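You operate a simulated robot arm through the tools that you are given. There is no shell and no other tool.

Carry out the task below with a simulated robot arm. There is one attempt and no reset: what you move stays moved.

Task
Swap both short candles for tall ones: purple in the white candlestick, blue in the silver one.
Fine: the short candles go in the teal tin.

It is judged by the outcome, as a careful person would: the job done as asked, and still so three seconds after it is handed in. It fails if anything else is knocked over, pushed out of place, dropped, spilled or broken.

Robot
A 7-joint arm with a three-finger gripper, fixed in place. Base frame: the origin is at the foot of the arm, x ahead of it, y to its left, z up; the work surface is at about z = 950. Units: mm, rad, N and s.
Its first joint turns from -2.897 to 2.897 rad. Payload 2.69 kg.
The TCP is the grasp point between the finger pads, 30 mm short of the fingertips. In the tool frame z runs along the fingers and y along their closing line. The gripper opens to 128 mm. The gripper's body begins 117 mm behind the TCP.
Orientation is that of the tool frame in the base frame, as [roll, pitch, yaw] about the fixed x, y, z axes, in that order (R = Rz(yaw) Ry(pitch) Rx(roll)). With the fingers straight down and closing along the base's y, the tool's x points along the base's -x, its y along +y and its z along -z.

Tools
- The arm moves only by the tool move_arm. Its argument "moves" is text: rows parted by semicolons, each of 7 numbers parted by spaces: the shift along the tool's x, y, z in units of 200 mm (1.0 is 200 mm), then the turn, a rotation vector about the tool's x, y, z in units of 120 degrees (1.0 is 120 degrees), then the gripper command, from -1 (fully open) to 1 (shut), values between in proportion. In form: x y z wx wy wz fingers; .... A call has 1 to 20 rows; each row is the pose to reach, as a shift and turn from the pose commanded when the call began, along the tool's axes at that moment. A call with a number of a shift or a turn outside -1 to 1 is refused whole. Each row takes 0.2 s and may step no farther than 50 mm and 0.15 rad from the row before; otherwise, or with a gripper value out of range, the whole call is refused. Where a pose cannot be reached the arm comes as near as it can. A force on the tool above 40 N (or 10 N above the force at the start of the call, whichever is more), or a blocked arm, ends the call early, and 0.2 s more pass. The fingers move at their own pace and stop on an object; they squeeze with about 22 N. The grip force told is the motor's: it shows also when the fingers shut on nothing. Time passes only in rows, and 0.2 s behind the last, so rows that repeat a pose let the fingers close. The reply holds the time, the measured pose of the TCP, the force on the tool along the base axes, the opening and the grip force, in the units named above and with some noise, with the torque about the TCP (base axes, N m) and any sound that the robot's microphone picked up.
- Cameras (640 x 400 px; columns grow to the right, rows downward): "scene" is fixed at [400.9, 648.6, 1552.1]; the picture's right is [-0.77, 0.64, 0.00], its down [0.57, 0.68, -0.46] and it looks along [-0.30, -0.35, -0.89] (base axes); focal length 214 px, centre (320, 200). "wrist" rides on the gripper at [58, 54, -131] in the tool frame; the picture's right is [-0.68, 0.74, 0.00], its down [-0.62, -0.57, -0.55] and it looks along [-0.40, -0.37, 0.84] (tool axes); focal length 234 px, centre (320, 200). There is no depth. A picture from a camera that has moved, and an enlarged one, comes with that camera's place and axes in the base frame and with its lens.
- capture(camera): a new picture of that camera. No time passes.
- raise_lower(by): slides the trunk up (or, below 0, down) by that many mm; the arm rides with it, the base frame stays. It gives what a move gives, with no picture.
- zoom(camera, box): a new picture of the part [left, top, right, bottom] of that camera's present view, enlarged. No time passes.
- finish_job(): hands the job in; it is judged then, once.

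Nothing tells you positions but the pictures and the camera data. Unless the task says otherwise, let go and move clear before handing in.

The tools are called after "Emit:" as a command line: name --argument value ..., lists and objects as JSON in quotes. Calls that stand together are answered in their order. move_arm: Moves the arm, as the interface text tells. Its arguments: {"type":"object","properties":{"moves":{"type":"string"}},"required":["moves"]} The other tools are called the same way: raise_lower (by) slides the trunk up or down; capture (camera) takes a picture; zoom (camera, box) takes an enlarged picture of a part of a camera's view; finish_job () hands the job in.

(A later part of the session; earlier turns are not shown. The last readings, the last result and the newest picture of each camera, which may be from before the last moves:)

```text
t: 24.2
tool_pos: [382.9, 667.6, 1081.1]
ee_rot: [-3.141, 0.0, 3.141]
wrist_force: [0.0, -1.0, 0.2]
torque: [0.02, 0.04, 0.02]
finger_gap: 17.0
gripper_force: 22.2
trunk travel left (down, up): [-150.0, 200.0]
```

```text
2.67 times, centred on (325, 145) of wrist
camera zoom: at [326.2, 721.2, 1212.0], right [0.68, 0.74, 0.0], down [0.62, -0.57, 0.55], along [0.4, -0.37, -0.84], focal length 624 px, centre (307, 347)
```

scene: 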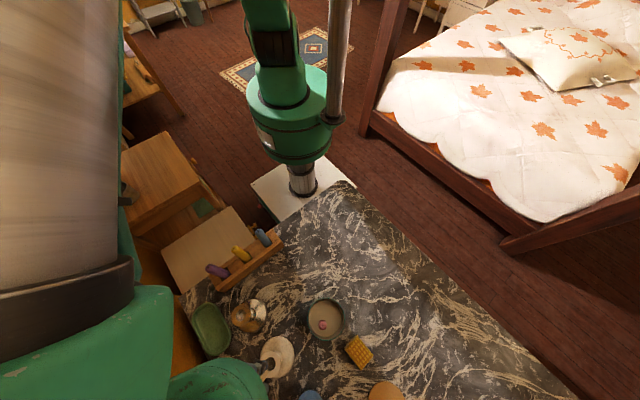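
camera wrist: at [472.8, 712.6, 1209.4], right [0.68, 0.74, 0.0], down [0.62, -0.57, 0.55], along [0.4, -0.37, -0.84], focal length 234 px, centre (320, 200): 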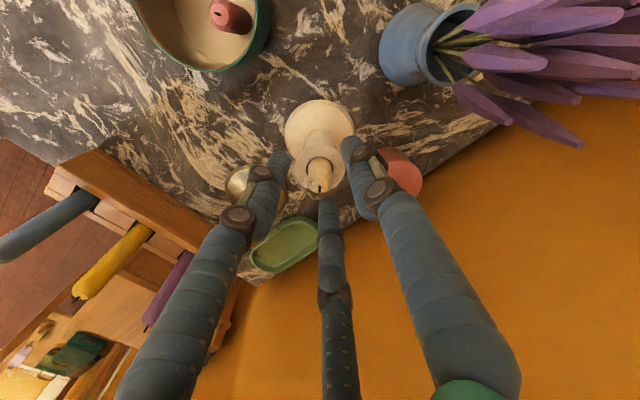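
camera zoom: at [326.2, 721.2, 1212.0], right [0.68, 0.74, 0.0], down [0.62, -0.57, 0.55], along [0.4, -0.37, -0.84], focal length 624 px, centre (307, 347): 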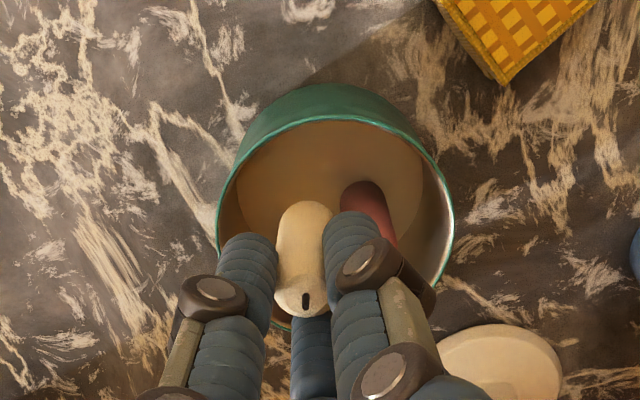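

Emit:
move_arm --moves "0 0 0.08 0 0 0 1; 0 0 0.16 0 0 0 1; 0 0 0.2 0 0 0 1; 0 0 0.23 0 0 0 1; 0 0 0.26 0 0 0 1; 0 0 0.26 0 0 0 1"

Emit:
zoom --camera "wrist" --box '[250, 70, 400, 220]'

```text
t: 25.6
tool_pos: [384.9, 668.1, 1028.3]
ee_rot: [-3.14, 0.0, 3.141]
wrist_force: [0.1, 0.6, 0.4]
torque: [-0.01, -0.02, -0.02]
finger_gap: 16.9
gripper_force: 21.8
trunk travel left (down, up): [-150.0, 200.0]
```

```text
2.67 times, centred on (325, 145) of wrist
camera zoom: at [326.5, 721.8, 1160.0], right [0.68, 0.74, 0.0], down [0.62, -0.57, 0.55], along [0.4, -0.37, -0.84], focal length 624 px, centre (307, 347)
```

zoom: 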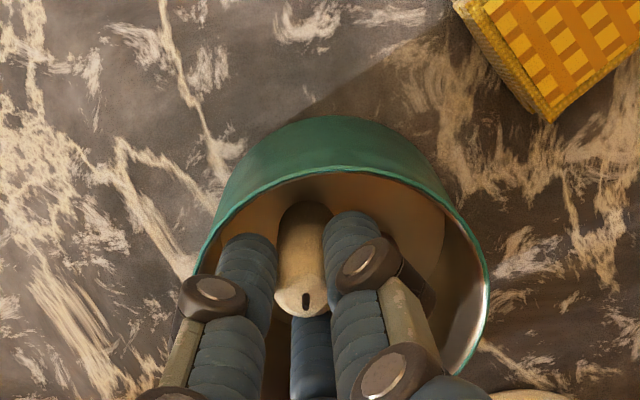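

Everything is clear so far. Continuing the last few millimetres in small steps.

Emit:
move_arm --moves "0 0 0.015 0 0 0 1; 0 0 0.03 0 0 0 1; 0 0 0.035 0 0 0 1; 0 0 0.035 0 0 0 1"

```text
t: 26.6
tool_pos: [384.5, 667.5, 1022.9]
ee_rot: [3.141, -0.001, 3.14]
wrist_force: [-0.1, 0.0, 0.0]
torque: [0.01, 0.02, 0.01]
finger_gap: 17.0
gripper_force: 21.8
trunk travel left (down, up): [-150.0, 200.0]
```

Emit:
move_arm --moves "0 0 0.008 0 0 0 1; 0 0 0.015 0 0 0 1; 0 0 0.02 0 0 0 1; 0 0 0.02 0 0 0 1"

```text
t: 27.6
tool_pos: [384.1, 668.7, 1019.3]
ee_rot: [3.141, -0.001, 3.141]
wrist_force: [0.8, -1.9, 7.1]
torque: [-0.04, 0.02, -0.02]
finger_gap: 16.8
gripper_force: 22.3
trunk travel left (down, up): [-150.0, 200.0]
```

The cream candle touches the tin floor (7 N). Opening just slightly, then rising straight up.

Emit:
move_arm --moves "0 0 -0.004 0 0 0 1; 0 0 -0.004 0 0 0 0.66; 0 0 -0.004 0 0 0 0.66; 0 0 -0.03 0 0 0 0.66; 0 0 -0.08 0 0 0 0.66; 0 0 -0.15 0 0 0 0.66; 0 0 -0.25 0 0 0 0.6; 0 0 -0.4 0 0 0 0.4; 0 0 -0.6 0 0 0 0.3; 0 0 -0.7 0 0 0 0.3; 0 0 -0.7 0 0 0 0.3"

Emit:
zoom --camera "wrist" --box '[250, 70, 400, 220]'

Emit:
capture --camera "wrist"

```text
t: 30.0
tool_pos: [381.5, 666.8, 1158.6]
ee_rot: [3.141, -0.001, 3.141]
wrist_force: [-0.1, -0.3, 0.6]
torque: [0.01, -0.03, 0.02]
finger_gap: 44.8
gripper_force: 0.0
trunk travel left (down, up): [-150.0, 200.0]
```

```text
2.67 times, centred on (325, 145) of wrist
camera zoom: at [324.1, 721.5, 1289.2], right [0.68, 0.74, 0.0], down [0.62, -0.57, 0.55], along [0.4, -0.37, -0.84], focal length 624 px, centre (307, 347)
```

zoom: 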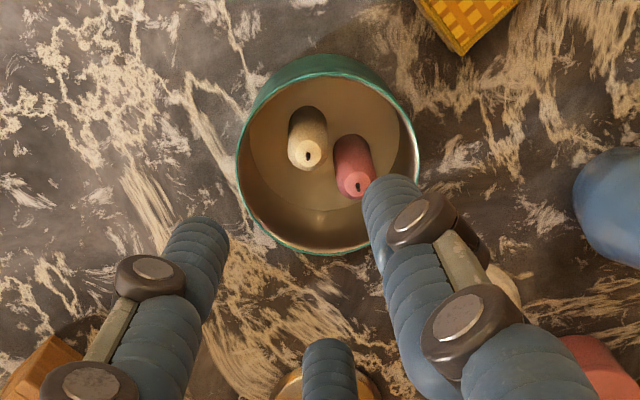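

```text
taken
camera wrist: at [324.1, 721.5, 1289.2], right [0.68, 0.74, 0.0], down [0.62, -0.57, 0.55], along [0.4, -0.37, -0.84], focal length 234 px, centre (320, 200)
```

wrist: 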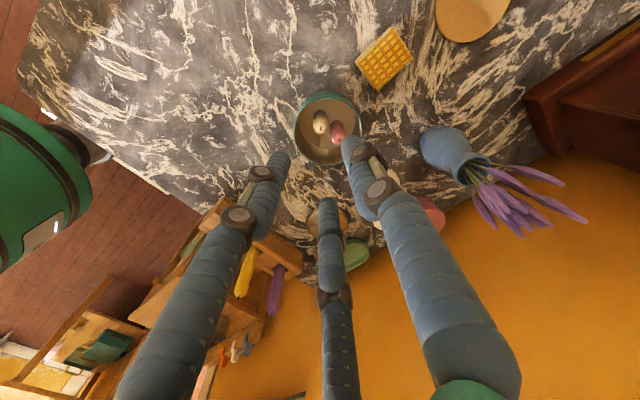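

Both short candles stand in the teal tin. Next is the tall purple candle in the rack at about (525, 436); I'll travel there at a safe height.

Emit:
move_arm --moves "-0.08 -0.15 -0.05 0 0 0 0.4; -0.2 -0.32 -0.1 0 0 0 0.5; -0.32 -0.5 -0.12 0 0 0 0.5; -0.45 -0.68 -0.12 0 0 0 0.5; -0.58 -0.86 -0.12 0 0 0 0.5; -0.65 -0.96 -0.12 0 0 0 0.5; -0.65 -0.96 -0.12 0 0 0 0.5"

Emit:
capture --camera "wrist"

```text
t: 31.6
tool_pos: [514.5, 476.1, 1182.7]
ee_rot: [-3.141, 0.0, -3.141]
wrist_force: [-0.3, -0.6, -0.2]
torque: [0.01, 0.0, -0.02]
finger_gap: 32.0
gripper_force: 0.1
trunk travel left (down, up): [-150.0, 200.0]
```

```text
taken
camera wrist: at [456.6, 530.0, 1313.6], right [0.68, 0.74, 0.0], down [0.62, -0.57, 0.55], along [0.4, -0.37, -0.84], focal length 234 px, centre (320, 200)
```

wrist: 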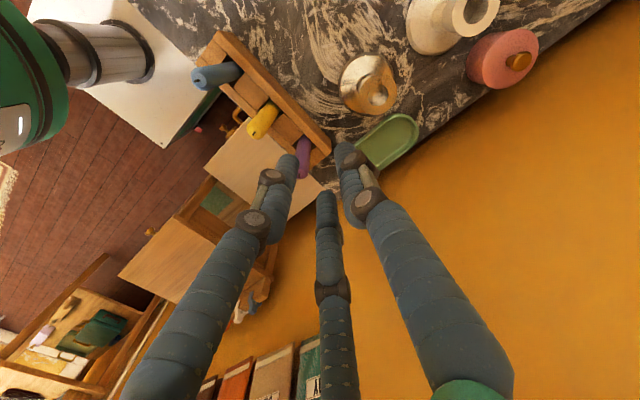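

Emit:
move_arm --moves "-0.03 -0.1 0 0 0 0 0.5; -0.055 -0.2 0 0 0 0 0.5; -0.055 -0.2 0 0 0 0 0.5"

Emit:
capture --camera "wrist"

Emit:
zoom --camera "wrist" --box '[230, 70, 380, 210]'

Emit:
zoom --camera "scene" --box '[180, 210, 320, 330]'

```text
t: 32.4
tool_pos: [526.4, 434.7, 1182.8]
ee_rot: [-3.141, -0.001, -3.14]
wrist_force: [-0.4, 0.1, 0.1]
torque: [0.01, -0.02, 0.04]
finger_gap: 32.0
gripper_force: 0.2
trunk travel left (down, up): [-150.0, 200.0]
```

```text
taken
camera wrist: at [468.1, 489.6, 1313.2], right [0.68, 0.74, 0.0], down [0.62, -0.57, 0.55], along [0.4, -0.37, -0.84], focal length 234 px, centre (320, 200)
```

wrist: 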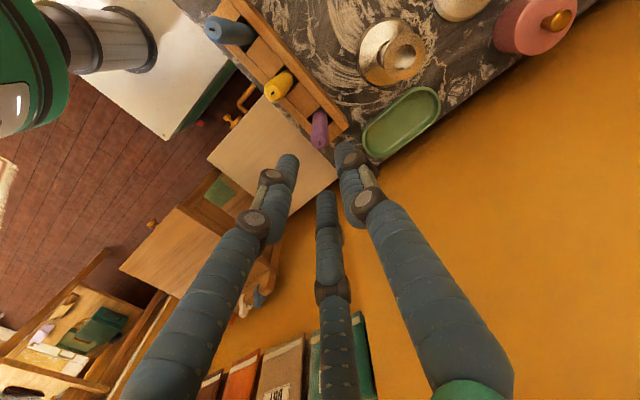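

```text
2.86 times, centred on (305, 140) of wrist
camera zoom: at [468.1, 489.6, 1313.2], right [0.68, 0.74, 0.0], down [0.62, -0.57, 0.55], along [0.4, -0.37, -0.84], focal length 669 px, centre (363, 371)
```

zoom: 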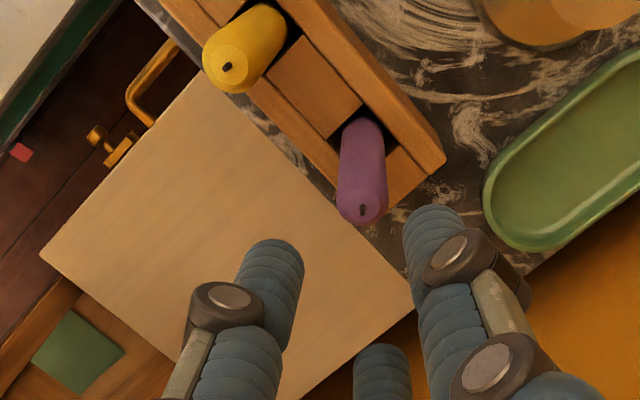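

```text
3.33 times, centred on (250, 270) of scene
camera zoom: at [400.9, 648.6, 1552.1], right [-0.77, 0.64, 0.0], down [0.57, 0.68, -0.46], along [-0.3, -0.35, -0.89], focal length 715 px, centre (553, -33)
```

zoom: 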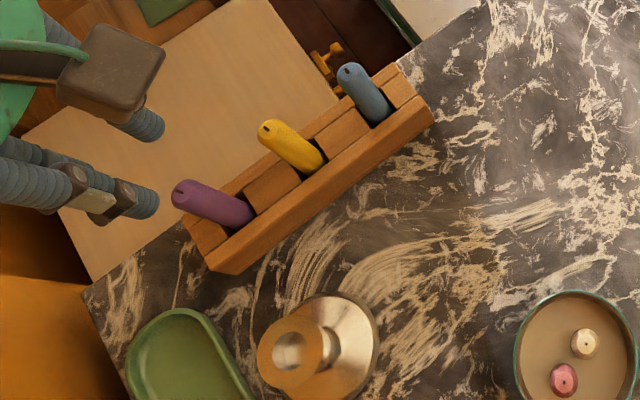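

Emit:
move_arm --moves "0.003 0.004 0.1 0 0 0 0.5; 0.003 0.004 0.2 0 0 0 0.5; 0.003 0.004 0.28 0 0 0 0.5; 0.003 0.004 0.28 0 0 0 0.5"

Emit:
zoom --camera "wrist" --box '[250, 90, 390, 230]'

Emit:
zoom --camera "scene" --box '[180, 210, 320, 330]'

```text
t: 33.4
tool_pos: [525.2, 436.6, 1125.4]
ee_rot: [-3.14, 0.0, -3.14]
wrist_force: [0.4, -0.2, -1.6]
torque: [-0.02, 0.0, -0.03]
finger_gap: 32.2
gripper_force: 0.1
trunk travel left (down, up): [-150.0, 200.0]
```

```text
2.86 times, centred on (320, 160) of wrist
camera zoom: at [466.9, 489.9, 1256.2], right [0.68, 0.74, 0.0], down [0.62, -0.57, 0.55], along [0.4, -0.37, -0.84], focal length 669 px, centre (320, 314)
```

zoom: 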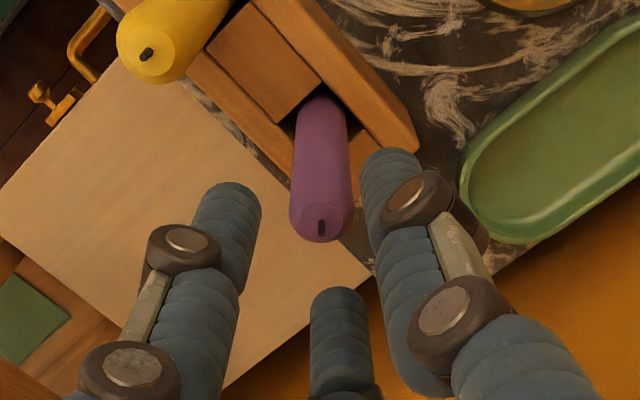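

```text
3.33 times, centred on (250, 270) of scene
camera zoom: at [400.9, 648.6, 1552.1], right [-0.77, 0.64, 0.0], down [0.57, 0.68, -0.46], along [-0.3, -0.35, -0.89], focal length 715 px, centre (553, -33)
```

zoom: 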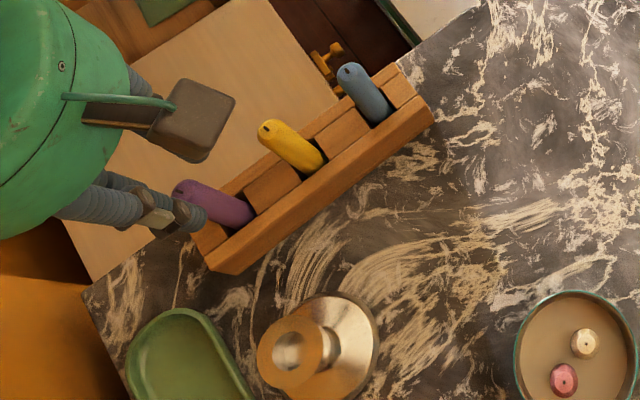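

The purple candle is centred under the hand and vertical. Descending around it to grip mid-height (fingertips ~25 mm above the rack).

Emit:
move_arm --moves "-0.003 0.003 0.06 0 0 0 0.5; -0.003 0.003 0.14 0 0 0 0.5; -0.003 0.003 0.22 0 0 0 0.5; -0.003 0.003 0.3 0 0 0 0.5; -0.003 0.003 0.37 0 0 0 0.5; -0.003 0.003 0.42 0 0 0 0.5; -0.003 0.003 0.42 0 0 0 0.5"

Emit:
zoom --camera "wrist" --box '[250, 90, 390, 230]'

Emit:
zoom --camera "scene" --box '[180, 210, 320, 330]'

```text
t: 35.0
tool_pos: [526.6, 438.1, 1042.1]
ee_rot: [-3.141, 0.001, -3.141]
wrist_force: [0.3, -0.7, -0.2]
torque: [-0.01, 0.06, -0.04]
finger_gap: 31.9
gripper_force: 0.0
trunk travel left (down, up): [-150.0, 200.0]
```

```text
2.86 times, centred on (320, 160) of wrist
camera zoom: at [468.0, 491.1, 1173.3], right [0.68, 0.74, 0.0], down [0.62, -0.57, 0.55], along [0.4, -0.37, -0.84], focal length 669 px, centre (320, 314)
```

zoom: 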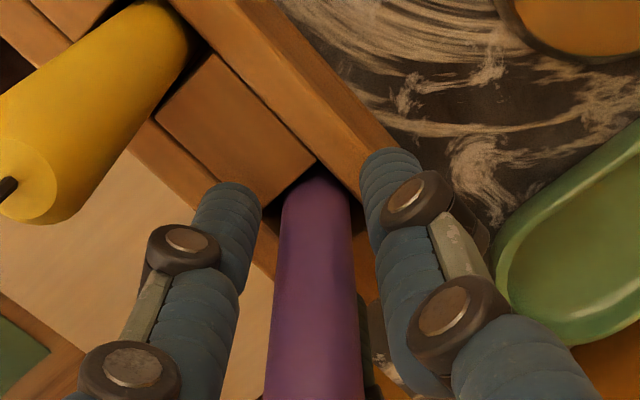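

```text
3.33 times, centred on (250, 270) of scene
camera zoom: at [400.9, 648.6, 1552.1], right [-0.77, 0.64, 0.0], down [0.57, 0.68, -0.46], along [-0.3, -0.35, -0.89], focal length 715 px, centre (553, -33)
```

zoom: 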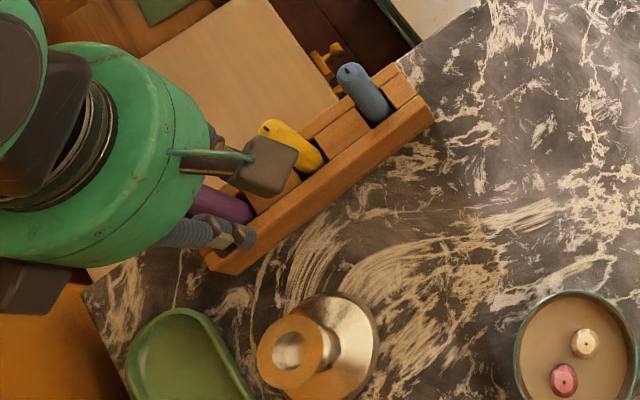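

Candle is centred between the fingers. Closing the grip.

Emit:
move_arm --moves "0 0 0 0 0 0 0.6; 0 0 0 0 0 0 0.7; 0 0 0 0 0 0 0.8; 0 0 0 0 0 0 1; 0 0 0 0 0 0 1; 0 0 0 0 0 0 1"

Emit:
zoom --camera "wrist" --box '[250, 90, 390, 230]'

```text
t: 36.4
tool_pos: [526.7, 437.5, 1041.0]
ee_rot: [3.141, 0.0, -3.141]
wrist_force: [-0.1, 0.3, -0.5]
torque: [0.0, -0.01, 0.01]
finger_gap: 17.9
gripper_force: 22.5
trunk travel left (down, up): [-150.0, 200.0]
```

```text
2.86 times, centred on (320, 160) of wrist
camera zoom: at [467.9, 491.0, 1173.4], right [0.68, 0.74, 0.0], down [0.62, -0.57, 0.55], along [0.4, -0.37, -0.84], focal length 669 px, centre (320, 314)
```

zoom: 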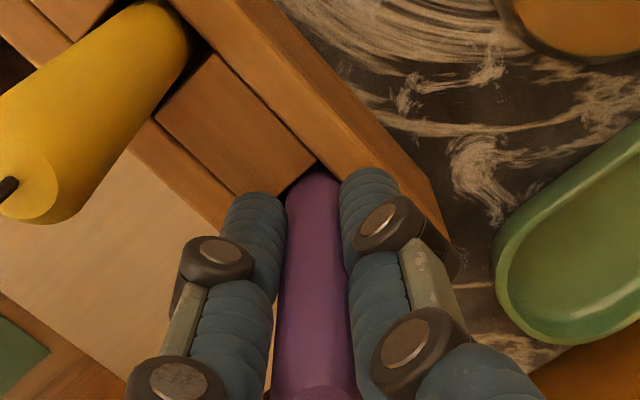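

Gripped (17.9 mm, so the socket has about 4 mm total clearance). Lifting the purple candle straight out of the rack.

Emit:
move_arm --moves "0 0 -0.02 0 0 0 1; 0 0 -0.05 0 0 0 1; 0 0 -0.1 0 0 0 1; 0 0 -0.16 0 0 0 1; 0 0 -0.24 0 0 0 1; 0 0 -0.34 0 0 0 1; 0 0 -0.46 0 0 0 1; 0 0 -0.6 0 0 0 1; 0 0 -0.72 0 0 0 1; 0 0 -0.72 0 0 0 1"

Emit:
capture --camera "wrist"

Emit:
zoom --camera "wrist" --box '[250, 70, 390, 210]'

Emit:
zoom --camera "scene" --box '[160, 210, 340, 380]'

```text
t: 38.6
tool_pos: [525.6, 436.9, 1186.1]
ee_rot: [3.141, -0.001, 3.141]
wrist_force: [-0.1, -0.7, 0.4]
torque: [0.01, 0.0, 0.03]
finger_gap: 17.8
gripper_force: 22.6
trunk travel left (down, up): [-150.0, 200.0]
```

```text
taken
camera wrist: at [466.7, 490.4, 1317.0], right [0.68, 0.74, 0.0], down [0.62, -0.57, 0.55], along [0.4, -0.37, -0.84], focal length 234 px, centre (320, 200)
```

wrist: 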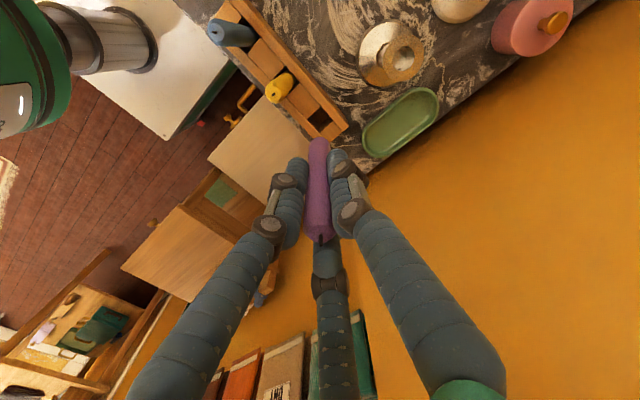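

```text
2.86 times, centred on (320, 140) of wrist
camera zoom: at [466.7, 490.4, 1317.0], right [0.68, 0.74, 0.0], down [0.62, -0.57, 0.55], along [0.4, -0.37, -0.84], focal length 669 px, centre (320, 371)
```

zoom: 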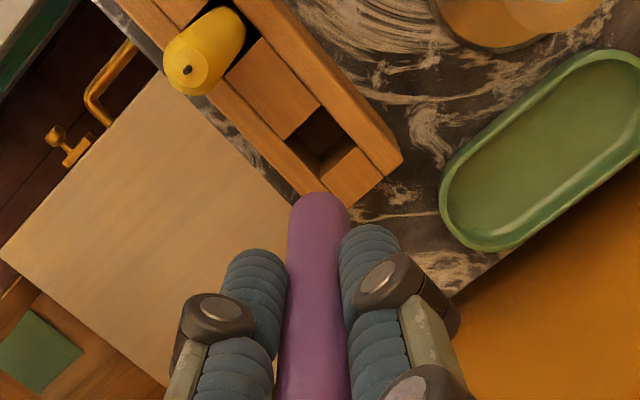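

```text
2.35 times, centred on (250, 295) of scene
camera zoom: at [400.9, 648.6, 1552.1], right [-0.77, 0.64, 0.0], down [0.57, 0.68, -0.46], along [-0.3, -0.35, -0.89], focal length 505 px, centre (485, -24)
```

zoom: 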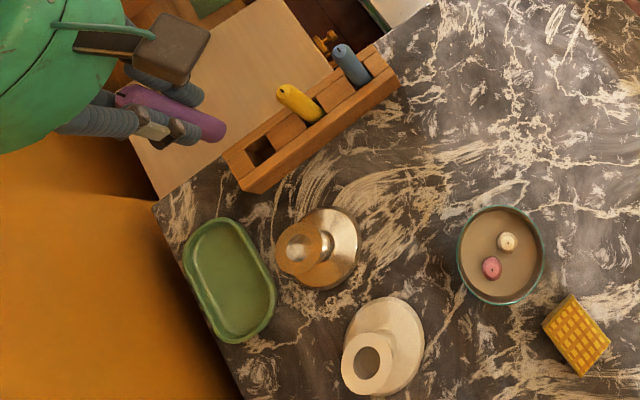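

The purple candle is out (about 130 mm long, bottom ~84 mm below the TCP) and the rack is undisturbed. Now I'll carry it over toward the white candlestick at a safe height.

Emit:
move_arm --moves "0 0.1 0 0 0 0 1; -0.005 0.25 0 0 0 0 1; -0.01 0.42 0 0 0 0 1; -0.015 0.6 0 0 0 0 1; -0.02 0.78 0 0 0 0 1; -0.027 0.92 0 0 0 0 1; -0.027 0.98 0 0 0 0 1; -0.027 0.98 0 0 0 0 1"

Emit:
move_arm --moves "0 0.06 0 0 0 0 1; 0 0.13 0 0 0 0 1; 0 0.13 0.06 0 0 0 1; 0 0.13 0.12 0 0 0 1; 0 0.13 0.17 0 0 0 1; 0 0.13 0.17 0 0 0 1"

Emit:
capture --camera "wrist"

Emit:
zoom --camera "wrist" --box '[270, 70, 370, 190]'

Emit:
zoom --camera "scene" --box '[220, 310, 330, 400]'

```text
t: 40.4
tool_pos: [529.6, 632.5, 1187.2]
ee_rot: [3.141, 0.0, 3.141]
wrist_force: [-0.6, 0.1, -0.6]
torque: [-0.02, -0.01, 0.02]
finger_gap: 17.7
gripper_force: 21.9
trunk travel left (down, up): [-150.0, 200.0]
```

```text
t: 41.8
tool_pos: [533.1, 658.5, 1152.4]
ee_rot: [-3.141, 0.0, -3.141]
wrist_force: [0.6, -0.2, 1.0]
torque: [-0.03, 0.01, 0.0]
finger_gap: 17.6
gripper_force: 22.5
trunk travel left (down, up): [-150.0, 200.0]
```

```text
taken
camera wrist: at [473.4, 712.6, 1283.9], right [0.68, 0.74, 0.0], down [0.62, -0.57, 0.55], along [0.4, -0.37, -0.84], focal length 234 px, centre (320, 200)
```

wrist: 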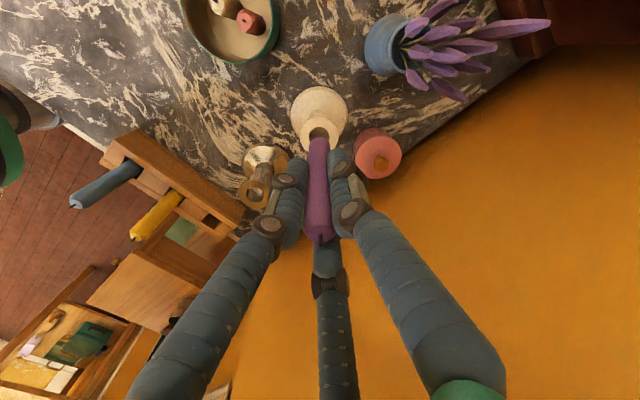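

```text
3.33 times, centred on (320, 130) of wrist
camera zoom: at [473.4, 712.6, 1283.9], right [0.68, 0.74, 0.0], down [0.62, -0.57, 0.55], along [0.4, -0.37, -0.84], focal length 781 px, centre (320, 433)
```

zoom: 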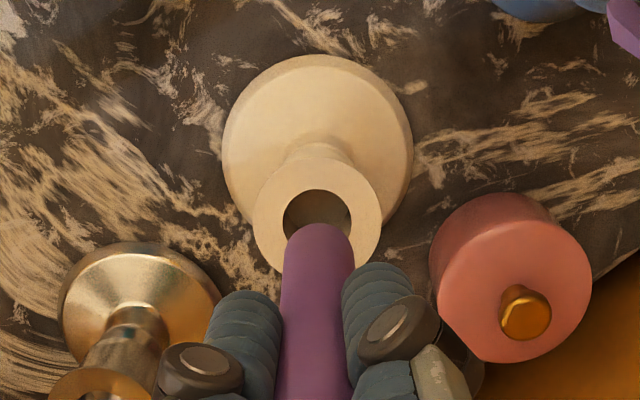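

```text
4.44 times, centred on (275, 355) of scene
camera zoom: at [400.9, 648.6, 1552.1], right [-0.77, 0.64, 0.0], down [0.57, 0.68, -0.46], along [-0.3, -0.35, -0.89], focal length 953 px, centre (520, -489)
```

zoom: 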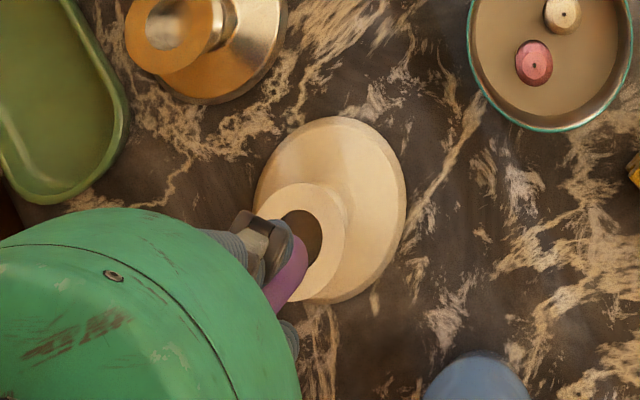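

The candle's lower end is hovering about 25 mm above the white socket. I'll zoom in deeper from both cameras to fine-tune alignment.

Emit:
zoom --camera "wrist" --box '[295, 95, 345, 155]'

Emit:
zoom --camera "scene" --box '[255, 335, 310, 385]'

```text
6.67 times, centred on (320, 125) of wrist
camera zoom: at [473.4, 712.6, 1283.9], right [0.68, 0.74, 0.0], down [0.62, -0.57, 0.55], along [0.4, -0.37, -0.84], focal length 1561 px, centre (320, 700)
```

zoom: 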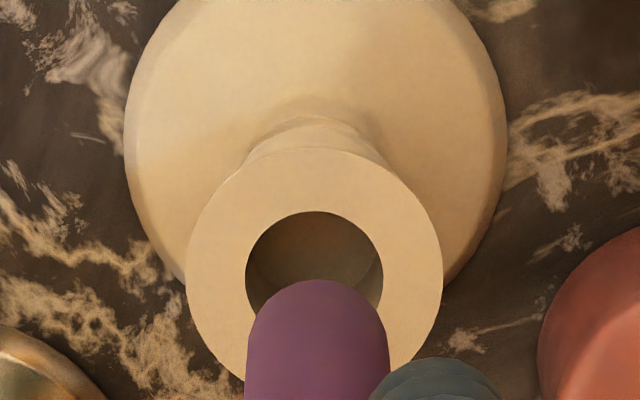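

```text
8.00 times, centred on (282, 360) of scene
camera zoom: at [400.9, 648.6, 1552.1], right [-0.77, 0.64, 0.0], down [0.57, 0.68, -0.46], along [-0.3, -0.35, -0.89], focal length 1716 px, centre (620, -1080)
```

zoom: 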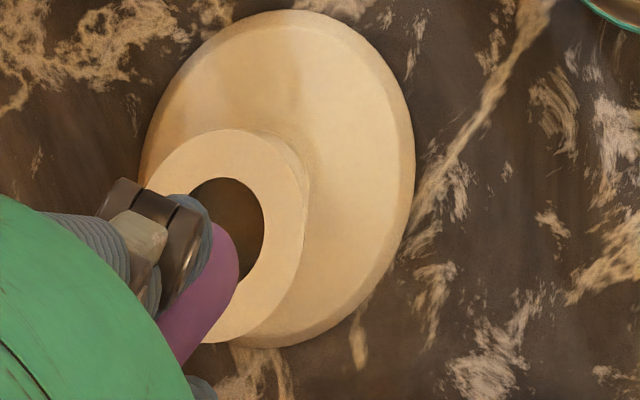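

I'll lower to just a few mm above the flange so the alignment can be judged with little parallax.

Emit:
move_arm --moves "0 0 0.03 0 0 0 1; 0 0 0.06 0 0 0 1; 0 0 0.08 0 0 0 1; 0 0 0.08 0 0 0 1"

Emit:
zoom --camera "wrist" --box '[295, 95, 345, 155]'

Emit:
zoom --camera "scene" --box '[260, 345, 290, 375]'

```text
t: 42.8
tool_pos: [532.2, 659.1, 1135.1]
ee_rot: [-3.141, 0.001, 3.14]
wrist_force: [-0.8, 0.5, 0.1]
torque: [0.06, 0.01, -0.02]
finger_gap: 17.6
gripper_force: 22.2
trunk travel left (down, up): [-150.0, 200.0]
```

```text
6.67 times, centred on (320, 125) of wrist
camera zoom: at [472.9, 712.8, 1267.4], right [0.68, 0.74, 0.0], down [0.62, -0.57, 0.55], along [0.4, -0.37, -0.84], focal length 1561 px, centre (320, 700)
```

zoom: 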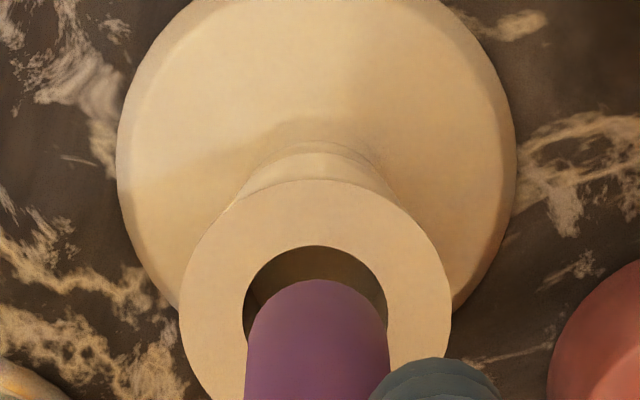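

```text
13.33 times, centred on (275, 360) of scene
camera zoom: at [400.9, 648.6, 1552.1], right [-0.77, 0.64, 0.0], down [0.57, 0.68, -0.46], along [-0.3, -0.35, -0.89], focal length 2860 px, centre (920, -1933)
```

zoom: 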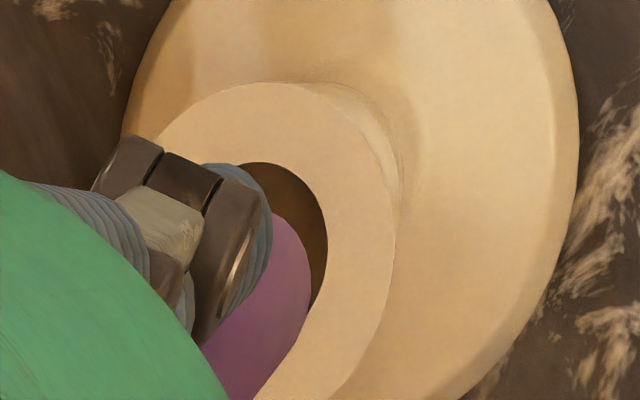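

The candle and socket look aligned within ~1–2 mm. I'll nudge to the position where the short candle was gripped (it was centred there) and step down gently, watching force to sense either entry or flange contact.

Emit:
move_arm --moves "0 -0.003 0 0 0 0 1; 0 -0.003 0.01 0 0 0 1; 0 -0.003 0.02 0 0 0 1; 0 -0.003 0.03 0 0 0 1; 0 -0.003 0.03 0 0 0 1"

```text
t: 44.0
tool_pos: [531.3, 659.0, 1130.3]
ee_rot: [-3.141, -0.001, 3.141]
wrist_force: [-0.4, -0.6, -0.9]
torque: [0.0, -0.03, 0.05]
finger_gap: 17.4
gripper_force: 21.6
trunk travel left (down, up): [-150.0, 200.0]
```

Emit:
move_arm --moves "0 0 0.006 0 0 0 1; 0 0 0.012 0 0 0 1; 0 0 0.012 0 0 0 1"

Emit:
zoom --camera "wrist" --box '[295, 105, 345, 165]'

Emit:
zoom --camera "scene" --box '[260, 345, 290, 375]'

```text
t: 44.8
tool_pos: [530.4, 658.0, 1128.7]
ee_rot: [-3.141, 0.0, 3.141]
wrist_force: [0.3, -0.1, 0.0]
torque: [0.01, -0.01, 0.03]
finger_gap: 17.8
gripper_force: 22.5
trunk travel left (down, up): [-150.0, 200.0]
```

```text
6.67 times, centred on (320, 135) of wrist
camera zoom: at [472.9, 712.2, 1259.3], right [0.68, 0.74, 0.0], down [0.62, -0.57, 0.55], along [0.4, -0.37, -0.84], focal length 1561 px, centre (320, 633)
```

zoom: 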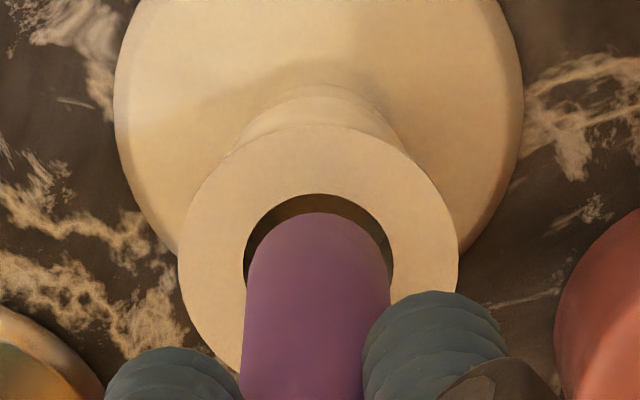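

```text
13.33 times, centred on (275, 360) of scene
camera zoom: at [400.9, 648.6, 1552.1], right [-0.77, 0.64, 0.0], down [0.57, 0.68, -0.46], along [-0.3, -0.35, -0.89], focal length 2860 px, centre (920, -1933)
```

zoom: 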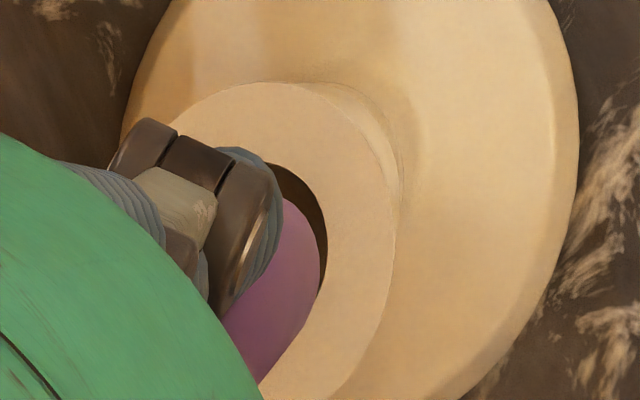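

Combining both cameras consistently gives: candle bottom about 12 mm above the flange and the socket centre about (+1.5, −1.3) mm from the candle. I'll apply that shift, lower slightly, and re-check.

Emit:
move_arm --moves "-0.004 -0.003 0 0 0 0 1; -0.0075 -0.0065 0.01 0 0 0 1; -0.0075 -0.0065 0.02 0 0 0 1; -0.0075 -0.0065 0.02 0 0 0 1; -0.0075 -0.0065 0.02 0 0 0 1"

Emit:
zoom --camera "wrist" --box '[295, 105, 345, 165]'

Emit:
zoom --camera "scene" --box '[260, 345, 290, 375]'

```text
t: 46.0
tool_pos: [532.0, 657.1, 1124.3]
ee_rot: [3.141, 0.0, -3.141]
wrist_force: [-0.7, 0.7, -0.3]
torque: [-0.01, 0.01, 0.0]
finger_gap: 17.7
gripper_force: 21.9
trunk travel left (down, up): [-150.0, 200.0]
```

```text
6.67 times, centred on (320, 135) of wrist
camera zoom: at [474.0, 711.6, 1255.4], right [0.68, 0.74, 0.0], down [0.62, -0.57, 0.55], along [0.4, -0.37, -0.84], focal length 1561 px, centre (320, 633)
```

zoom: 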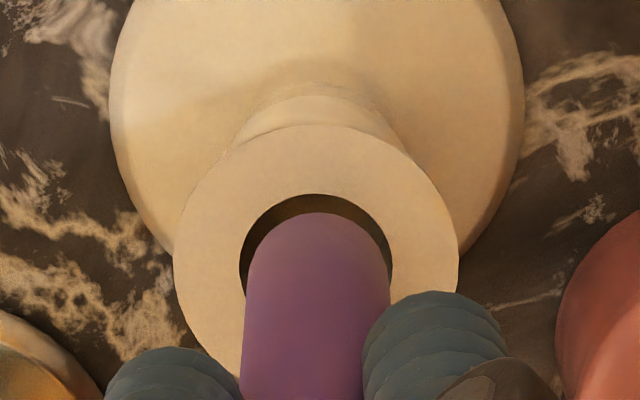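

```text
13.33 times, centred on (275, 360) of scene
camera zoom: at [400.9, 648.6, 1552.1], right [-0.77, 0.64, 0.0], down [0.57, 0.68, -0.46], along [-0.3, -0.35, -0.89], focal length 2860 px, centre (920, -1933)
```

zoom: 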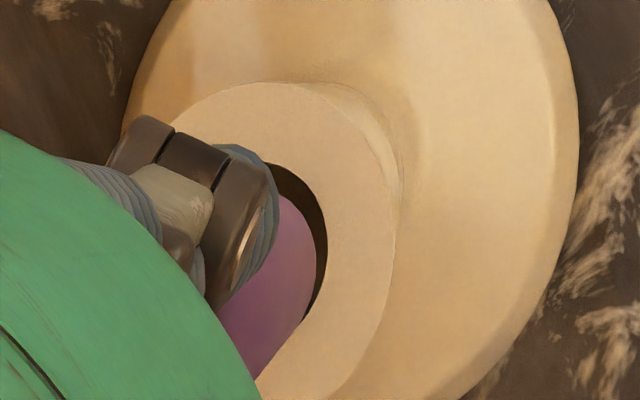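

Now within about 0.6 mm with the bottom ~8–9 mm above the flange. One more small nudge and lowering to just above the socket mouth.

Emit:
move_arm --moves "-0.0015 -0.0025 0.01 0 0 0 1; -0.0015 -0.0025 0.02 0 0 0 1; -0.0015 -0.0025 0.03 0 0 0 1; -0.0015 -0.0025 0.03 0 0 0 1; -0.0015 -0.0025 0.03 0 0 0 1"

Emit:
zoom --camera "wrist" --box '[295, 105, 345, 165]'

Emit:
zoom --camera "scene" --box '[260, 345, 290, 375]'

```text
t: 47.2
tool_pos: [533.5, 657.1, 1118.0]
ee_rot: [3.14, 0.0, 3.142]
wrist_force: [-0.6, 0.5, 0.2]
torque: [-0.02, 0.01, 0.02]
finger_gap: 17.6
gripper_force: 22.7
trunk travel left (down, up): [-150.0, 200.0]
```

```text
6.67 times, centred on (320, 135) of wrist
camera zoom: at [474.3, 710.9, 1249.2], right [0.68, 0.74, 0.0], down [0.62, -0.57, 0.55], along [0.4, -0.37, -0.84], focal length 1561 px, centre (320, 633)
```

zoom: 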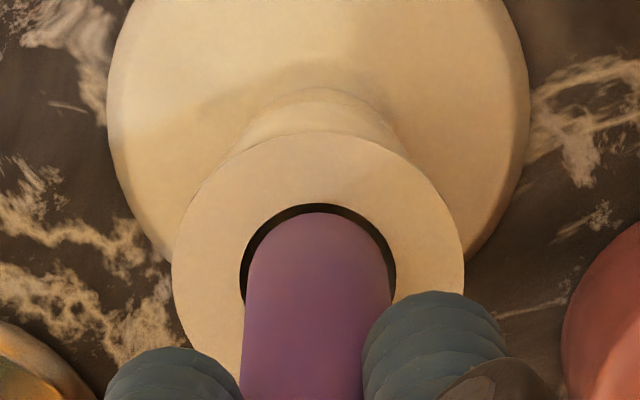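

```text
13.33 times, centred on (275, 360) of scene
camera zoom: at [400.9, 648.6, 1552.1], right [-0.77, 0.64, 0.0], down [0.57, 0.68, -0.46], along [-0.3, -0.35, -0.89], focal length 2860 px, centre (920, -1933)
```

zoom: 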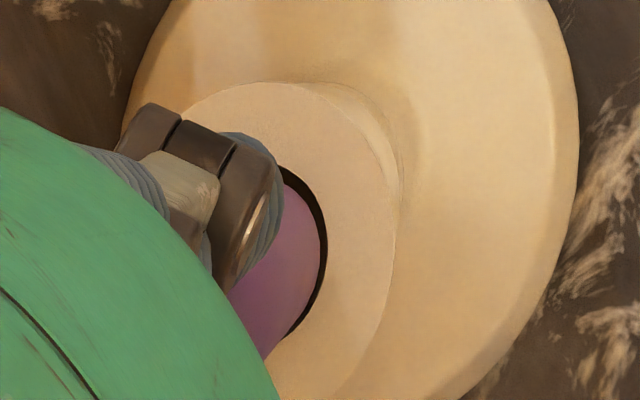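

Very well aligned now, with the tip at the socket mouth. Continuing down in small steps with force checks.

Emit:
move_arm --moves "0 0 0.01 0 0 0 1; 0 0 0.02 0 0 0 1; 0 0 0.03 0 0 0 1; 0 0 0.03 0 0 0 1"

Emit:
zoom --camera "wrist" --box '[295, 105, 345, 165]'

Emit:
zoom --camera "scene" --box '[260, 345, 290, 375]'

```text
t: 48.2
tool_pos: [532.6, 656.2, 1111.7]
ee_rot: [-3.141, 0.0, -3.141]
wrist_force: [0.0, 0.4, -0.5]
torque: [0.0, 0.01, 0.02]
finger_gap: 17.7
gripper_force: 22.1
trunk travel left (down, up): [-150.0, 200.0]
```

```text
6.67 times, centred on (320, 135) of wrist
camera zoom: at [474.0, 711.0, 1243.5], right [0.68, 0.74, 0.0], down [0.62, -0.57, 0.55], along [0.4, -0.37, -0.84], focal length 1561 px, centre (320, 633)
```

zoom: 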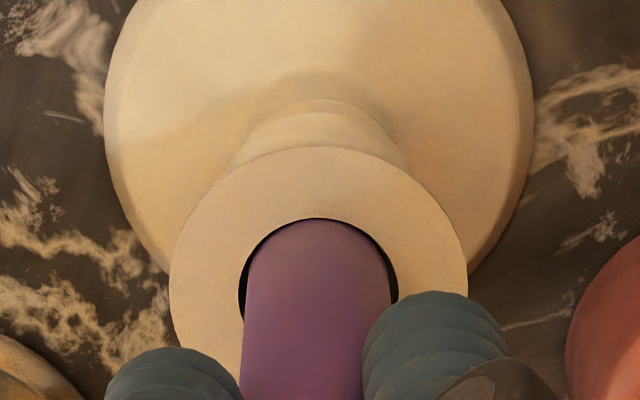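

```text
13.33 times, centred on (275, 360) of scene
camera zoom: at [400.9, 648.6, 1552.1], right [-0.77, 0.64, 0.0], down [0.57, 0.68, -0.46], along [-0.3, -0.35, -0.89], focal length 2860 px, centre (920, -1933)
```

zoom: 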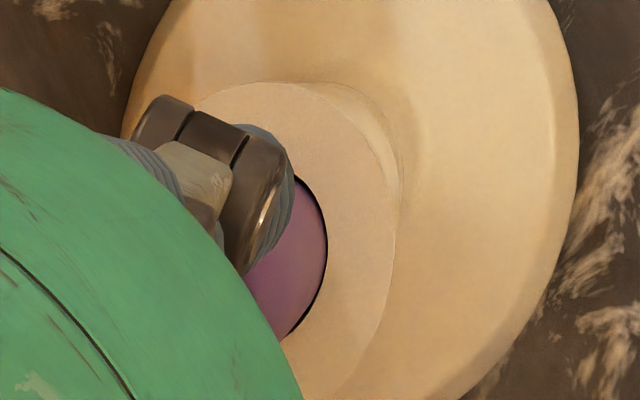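

It is entering the socket with no force. Continuing down.

Emit:
move_arm --moves "0 0 0.01 0 0 0 1; 0 0 0.02 0 0 0 1; 0 0 0.03 0 0 0 1; 0 0 0.03 0 0 0 1"

Emit:
zoom --camera "wrist" --box '[295, 105, 345, 165]'

```text
t: 49.2
tool_pos: [532.2, 658.0, 1106.0]
ee_rot: [3.141, -0.001, 3.141]
wrist_force: [-0.2, 1.1, 0.1]
torque: [0.01, 0.0, -0.01]
finger_gap: 17.4
gripper_force: 21.4
trunk travel left (down, up): [-150.0, 200.0]
```

```text
6.67 times, centred on (320, 135) of wrist
camera zoom: at [474.2, 711.0, 1237.5], right [0.68, 0.74, 0.0], down [0.62, -0.57, 0.55], along [0.4, -0.37, -0.84], focal length 1561 px, centre (320, 633)
```

zoom: 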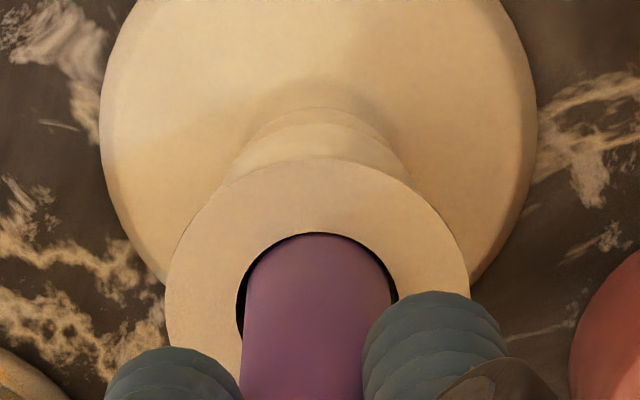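

The candle is in the socket and sliding down freely. Continuing until it seats.

Emit:
move_arm --moves "0 0 0.01 0 0 0 1; 0 0 0.02 0 0 0 1; 0 0 0.03 0 0 0 1; 0 0 0.03 0 0 0 1"

Emit:
move_arm --moves "0 0 0.005 0 0 0 1; 0 0 0.01 0 0 0 1; 0 0 0.015 0 0 0 1; 0 0 0.015 0 0 0 1"

```text
t: 50.2
tool_pos: [531.3, 657.2, 1101.0]
ee_rot: [3.141, -0.001, 3.141]
wrist_force: [-0.4, -0.3, -0.1]
torque: [0.0, 0.02, -0.02]
finger_gap: 17.5
gripper_force: 22.2
trunk travel left (down, up): [-150.0, 200.0]
```

```text
t: 51.2
tool_pos: [532.9, 656.6, 1096.6]
ee_rot: [-3.142, 0.001, 3.141]
wrist_force: [-0.4, 0.1, 0.4]
torque: [0.0, 0.0, 0.01]
finger_gap: 17.8
gripper_force: 21.8
trunk travel left (down, up): [-150.0, 200.0]
```

Emit:
move_arm --moves "0 0 0.005 0 0 0 1; 0 0 0.01 0 0 0 1; 0 0 0.01 0 0 0 1"

Emit:
move_arm --moves "0 0 0.005 0 0 0 1; 0 0 0.01 0 0 0 1; 0 0 0.01 0 0 0 1"

```text
t: 52.0
tool_pos: [532.9, 656.3, 1095.8]
ee_rot: [3.14, 0.001, -3.142]
wrist_force: [0.7, 0.4, -0.5]
torque: [-0.02, 0.0, 0.02]
finger_gap: 17.5
gripper_force: 22.4
trunk travel left (down, up): [-150.0, 200.0]
```

```text
t: 52.8
tool_pos: [532.7, 655.8, 1092.6]
ee_rot: [-3.141, 0.001, -3.141]
wrist_force: [0.3, 0.6, -0.1]
torque: [-0.03, -0.01, -0.01]
finger_gap: 17.8
gripper_force: 22.3
trunk travel left (down, up): [-150.0, 200.0]
```

No seat contact yet; continuing in 2 mm steps.

Emit:
move_arm --moves "0 0 0.005 0 0 0 1; 0 0 0.01 0 0 0 1; 0 0 0.01 0 0 0 1"

Emit:
move_arm --moves "0 0 0.005 0 0 0 1; 0 0 0.01 0 0 0 1; 0 0 0.01 0 0 0 1"

Emit:
zoom --camera "wrist" --box '[280, 105, 360, 185]'

```text
t: 53.6
tool_pos: [532.8, 656.7, 1092.3]
ee_rot: [-3.141, -0.001, -3.141]
wrist_force: [-0.1, -1.1, 2.4]
torque: [-0.04, -0.04, 0.01]
finger_gap: 17.8
gripper_force: 22.5
trunk travel left (down, up): [-150.0, 200.0]
```

```text
t: 54.4
tool_pos: [532.6, 656.9, 1091.2]
ee_rot: [3.14, 0.002, -3.14]
wrist_force: [-1.4, 0.6, 17.2]
torque: [0.1, 0.15, -0.02]
finger_gap: 17.6
gripper_force: 22.2
trunk travel left (down, up): [-150.0, 200.0]
```

```text
5.00 times, centred on (320, 145) of wrist
camera zoom: at [474.7, 709.9, 1223.0], right [0.68, 0.74, 0.0], down [0.61, -0.57, 0.55], along [0.41, -0.37, -0.84], focal length 1171 px, centre (320, 475)
```

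zoom: 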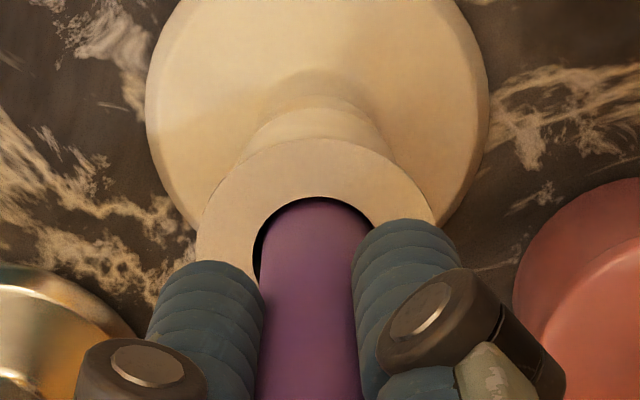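

Seated: 17 N of contact at the socket floor. I'll relieve the push, open, check the candle stands, then rise straight up.

Emit:
move_arm --moves "0 0 -0.01 0 0 0 1; 0 0 -0.01 0 0 0 0.8; 0 0 -0.01 0 0 0 0.6; 0 0 -0.01 0 0 0 0.5; 0 0 -0.01 0 0 0 0.5"

Emit:
zoom --camera "wrist" --box '[260, 105, 380, 245]'

```text
t: 55.6
tool_pos: [533.4, 656.3, 1090.6]
ee_rot: [3.141, -0.002, 3.141]
wrist_force: [-0.2, 0.2, -0.5]
torque: [0.0, -0.01, -0.01]
finger_gap: 31.9
gripper_force: 0.0
trunk travel left (down, up): [-150.0, 200.0]
```

```text
2.86 times, centred on (320, 175) of wrist
camera zoom: at [474.9, 710.5, 1222.4], right [0.68, 0.74, 0.0], down [0.62, -0.57, 0.55], along [0.4, -0.37, -0.84], focal length 669 px, centre (320, 271)
```

zoom: 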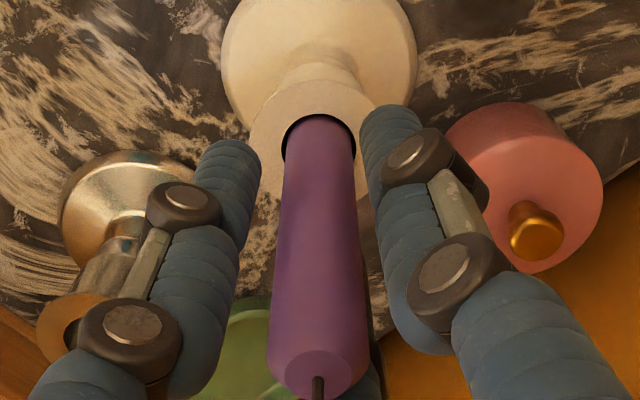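

The purple candle stands free in the white candlestick. Rising straight up to clear it.

Emit:
move_arm --moves "0 0 -0.05 0 0 0 0.5; 0 0 -0.12 0 0 0 0.5; 0 0 -0.22 0 0 0 0.5; 0 0 -0.32 0 0 0 0.5; 0 0 -0.44 0 0 0 0.5; 0 0 -0.58 0 0 0 0.5; 0 0 -0.65 0 0 0 0.5; 0 0 -0.65 0 0 0 0.5"

Emit:
capture --camera "wrist"

Emit:
zoom --camera "scene" --box '[180, 230, 360, 400]'

```text
t: 57.4
tool_pos: [533.0, 656.9, 1221.1]
ee_rot: [3.141, 0.0, 3.14]
wrist_force: [-0.5, -0.2, 0.1]
torque: [0.01, -0.03, 0.01]
finger_gap: 31.8
gripper_force: 0.1
trunk travel left (down, up): [-150.0, 200.0]
```

```text
taken
camera wrist: at [474.5, 710.7, 1351.9], right [0.68, 0.74, 0.0], down [0.62, -0.57, 0.55], along [0.4, -0.37, -0.84], focal length 234 px, centre (320, 200)
```

wrist: 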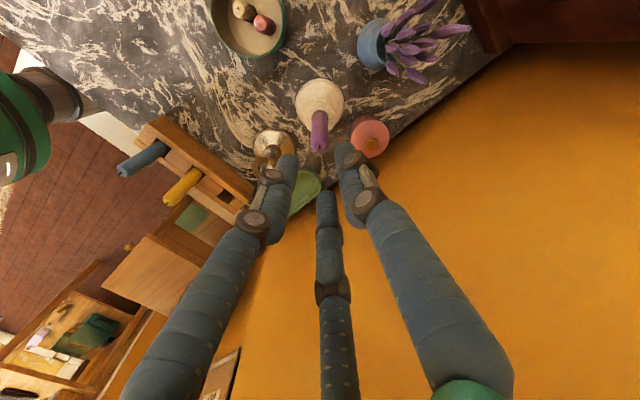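

```text
2.35 times, centred on (270, 315) of scene
camera zoom: at [400.9, 648.6, 1552.1], right [-0.77, 0.64, 0.0], down [0.57, 0.68, -0.46], along [-0.3, -0.35, -0.89], focal length 505 px, centre (438, -71)
```

zoom: 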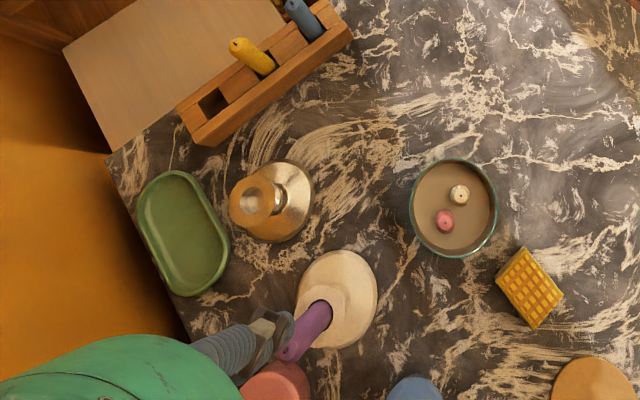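

Purple is in the white candlestick. Next, travel to the blue candle at about (402, 436).

Emit:
move_arm --moves "0.06 -0.12 0 0 0 0 0.5; 0.16 -0.28 0 0 0 0 0.5; 0.26 -0.46 0 0 0 0 0.5; 0.36 -0.64 0 0 0 0 0.5; 0.46 -0.8 0 0 0 0 0.5; 0.5 -0.9 0 0 0 0 0.5"

Emit:
move_arm --moves "0.06 -0.08 0.03 0 0 0 0.5; 0.12 -0.16 0.08 0 0 0 0.5; 0.153 -0.196 0.15 0 0 0 0.5; 0.153 -0.196 0.19 0 0 0 0.5; 0.153 -0.196 0.19 0 0 0 0.5"

Emit:
capture --camera "wrist"

Emit:
zoom --camera "wrist" --box '[250, 70, 390, 210]'

```text
t: 58.8
tool_pos: [431.5, 476.9, 1222.7]
ee_rot: [3.14, -0.002, 3.141]
wrist_force: [-0.6, 0.4, 0.7]
torque: [-0.01, -0.01, 0.0]
finger_gap: 32.0
gripper_force: 0.1
trunk travel left (down, up): [-150.0, 200.0]
```

```text
t: 60.0
tool_pos: [401.8, 437.7, 1182.5]
ee_rot: [3.141, 0.0, 3.141]
wrist_force: [0.2, -0.5, -0.4]
torque: [0.0, 0.0, -0.01]
finger_gap: 31.9
gripper_force: 0.1
trunk travel left (down, up): [-150.0, 200.0]
```

```text
taken
camera wrist: at [343.9, 491.3, 1314.3], right [0.68, 0.74, 0.0], down [0.62, -0.57, 0.55], along [0.4, -0.37, -0.84], focal length 234 px, centre (320, 200)
```

wrist: 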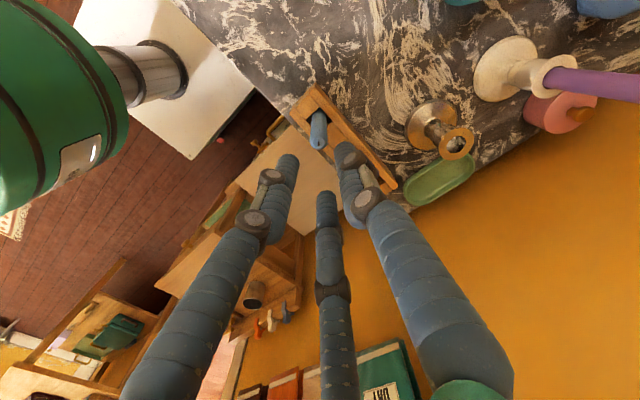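

```text
2.86 times, centred on (320, 140) of wrist
camera zoom: at [343.9, 491.3, 1314.3], right [0.68, 0.74, 0.0], down [0.62, -0.57, 0.55], along [0.4, -0.37, -0.84], focal length 669 px, centre (320, 371)
```

zoom: 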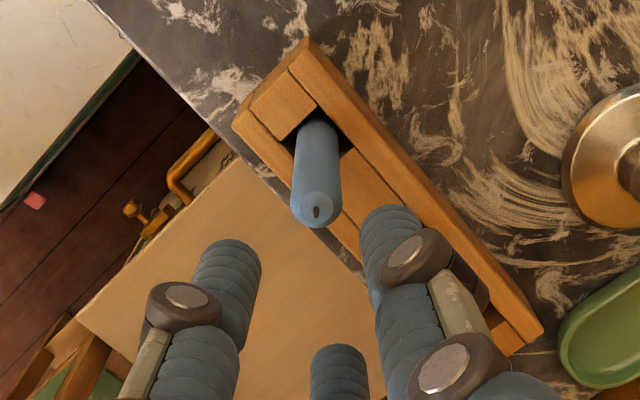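

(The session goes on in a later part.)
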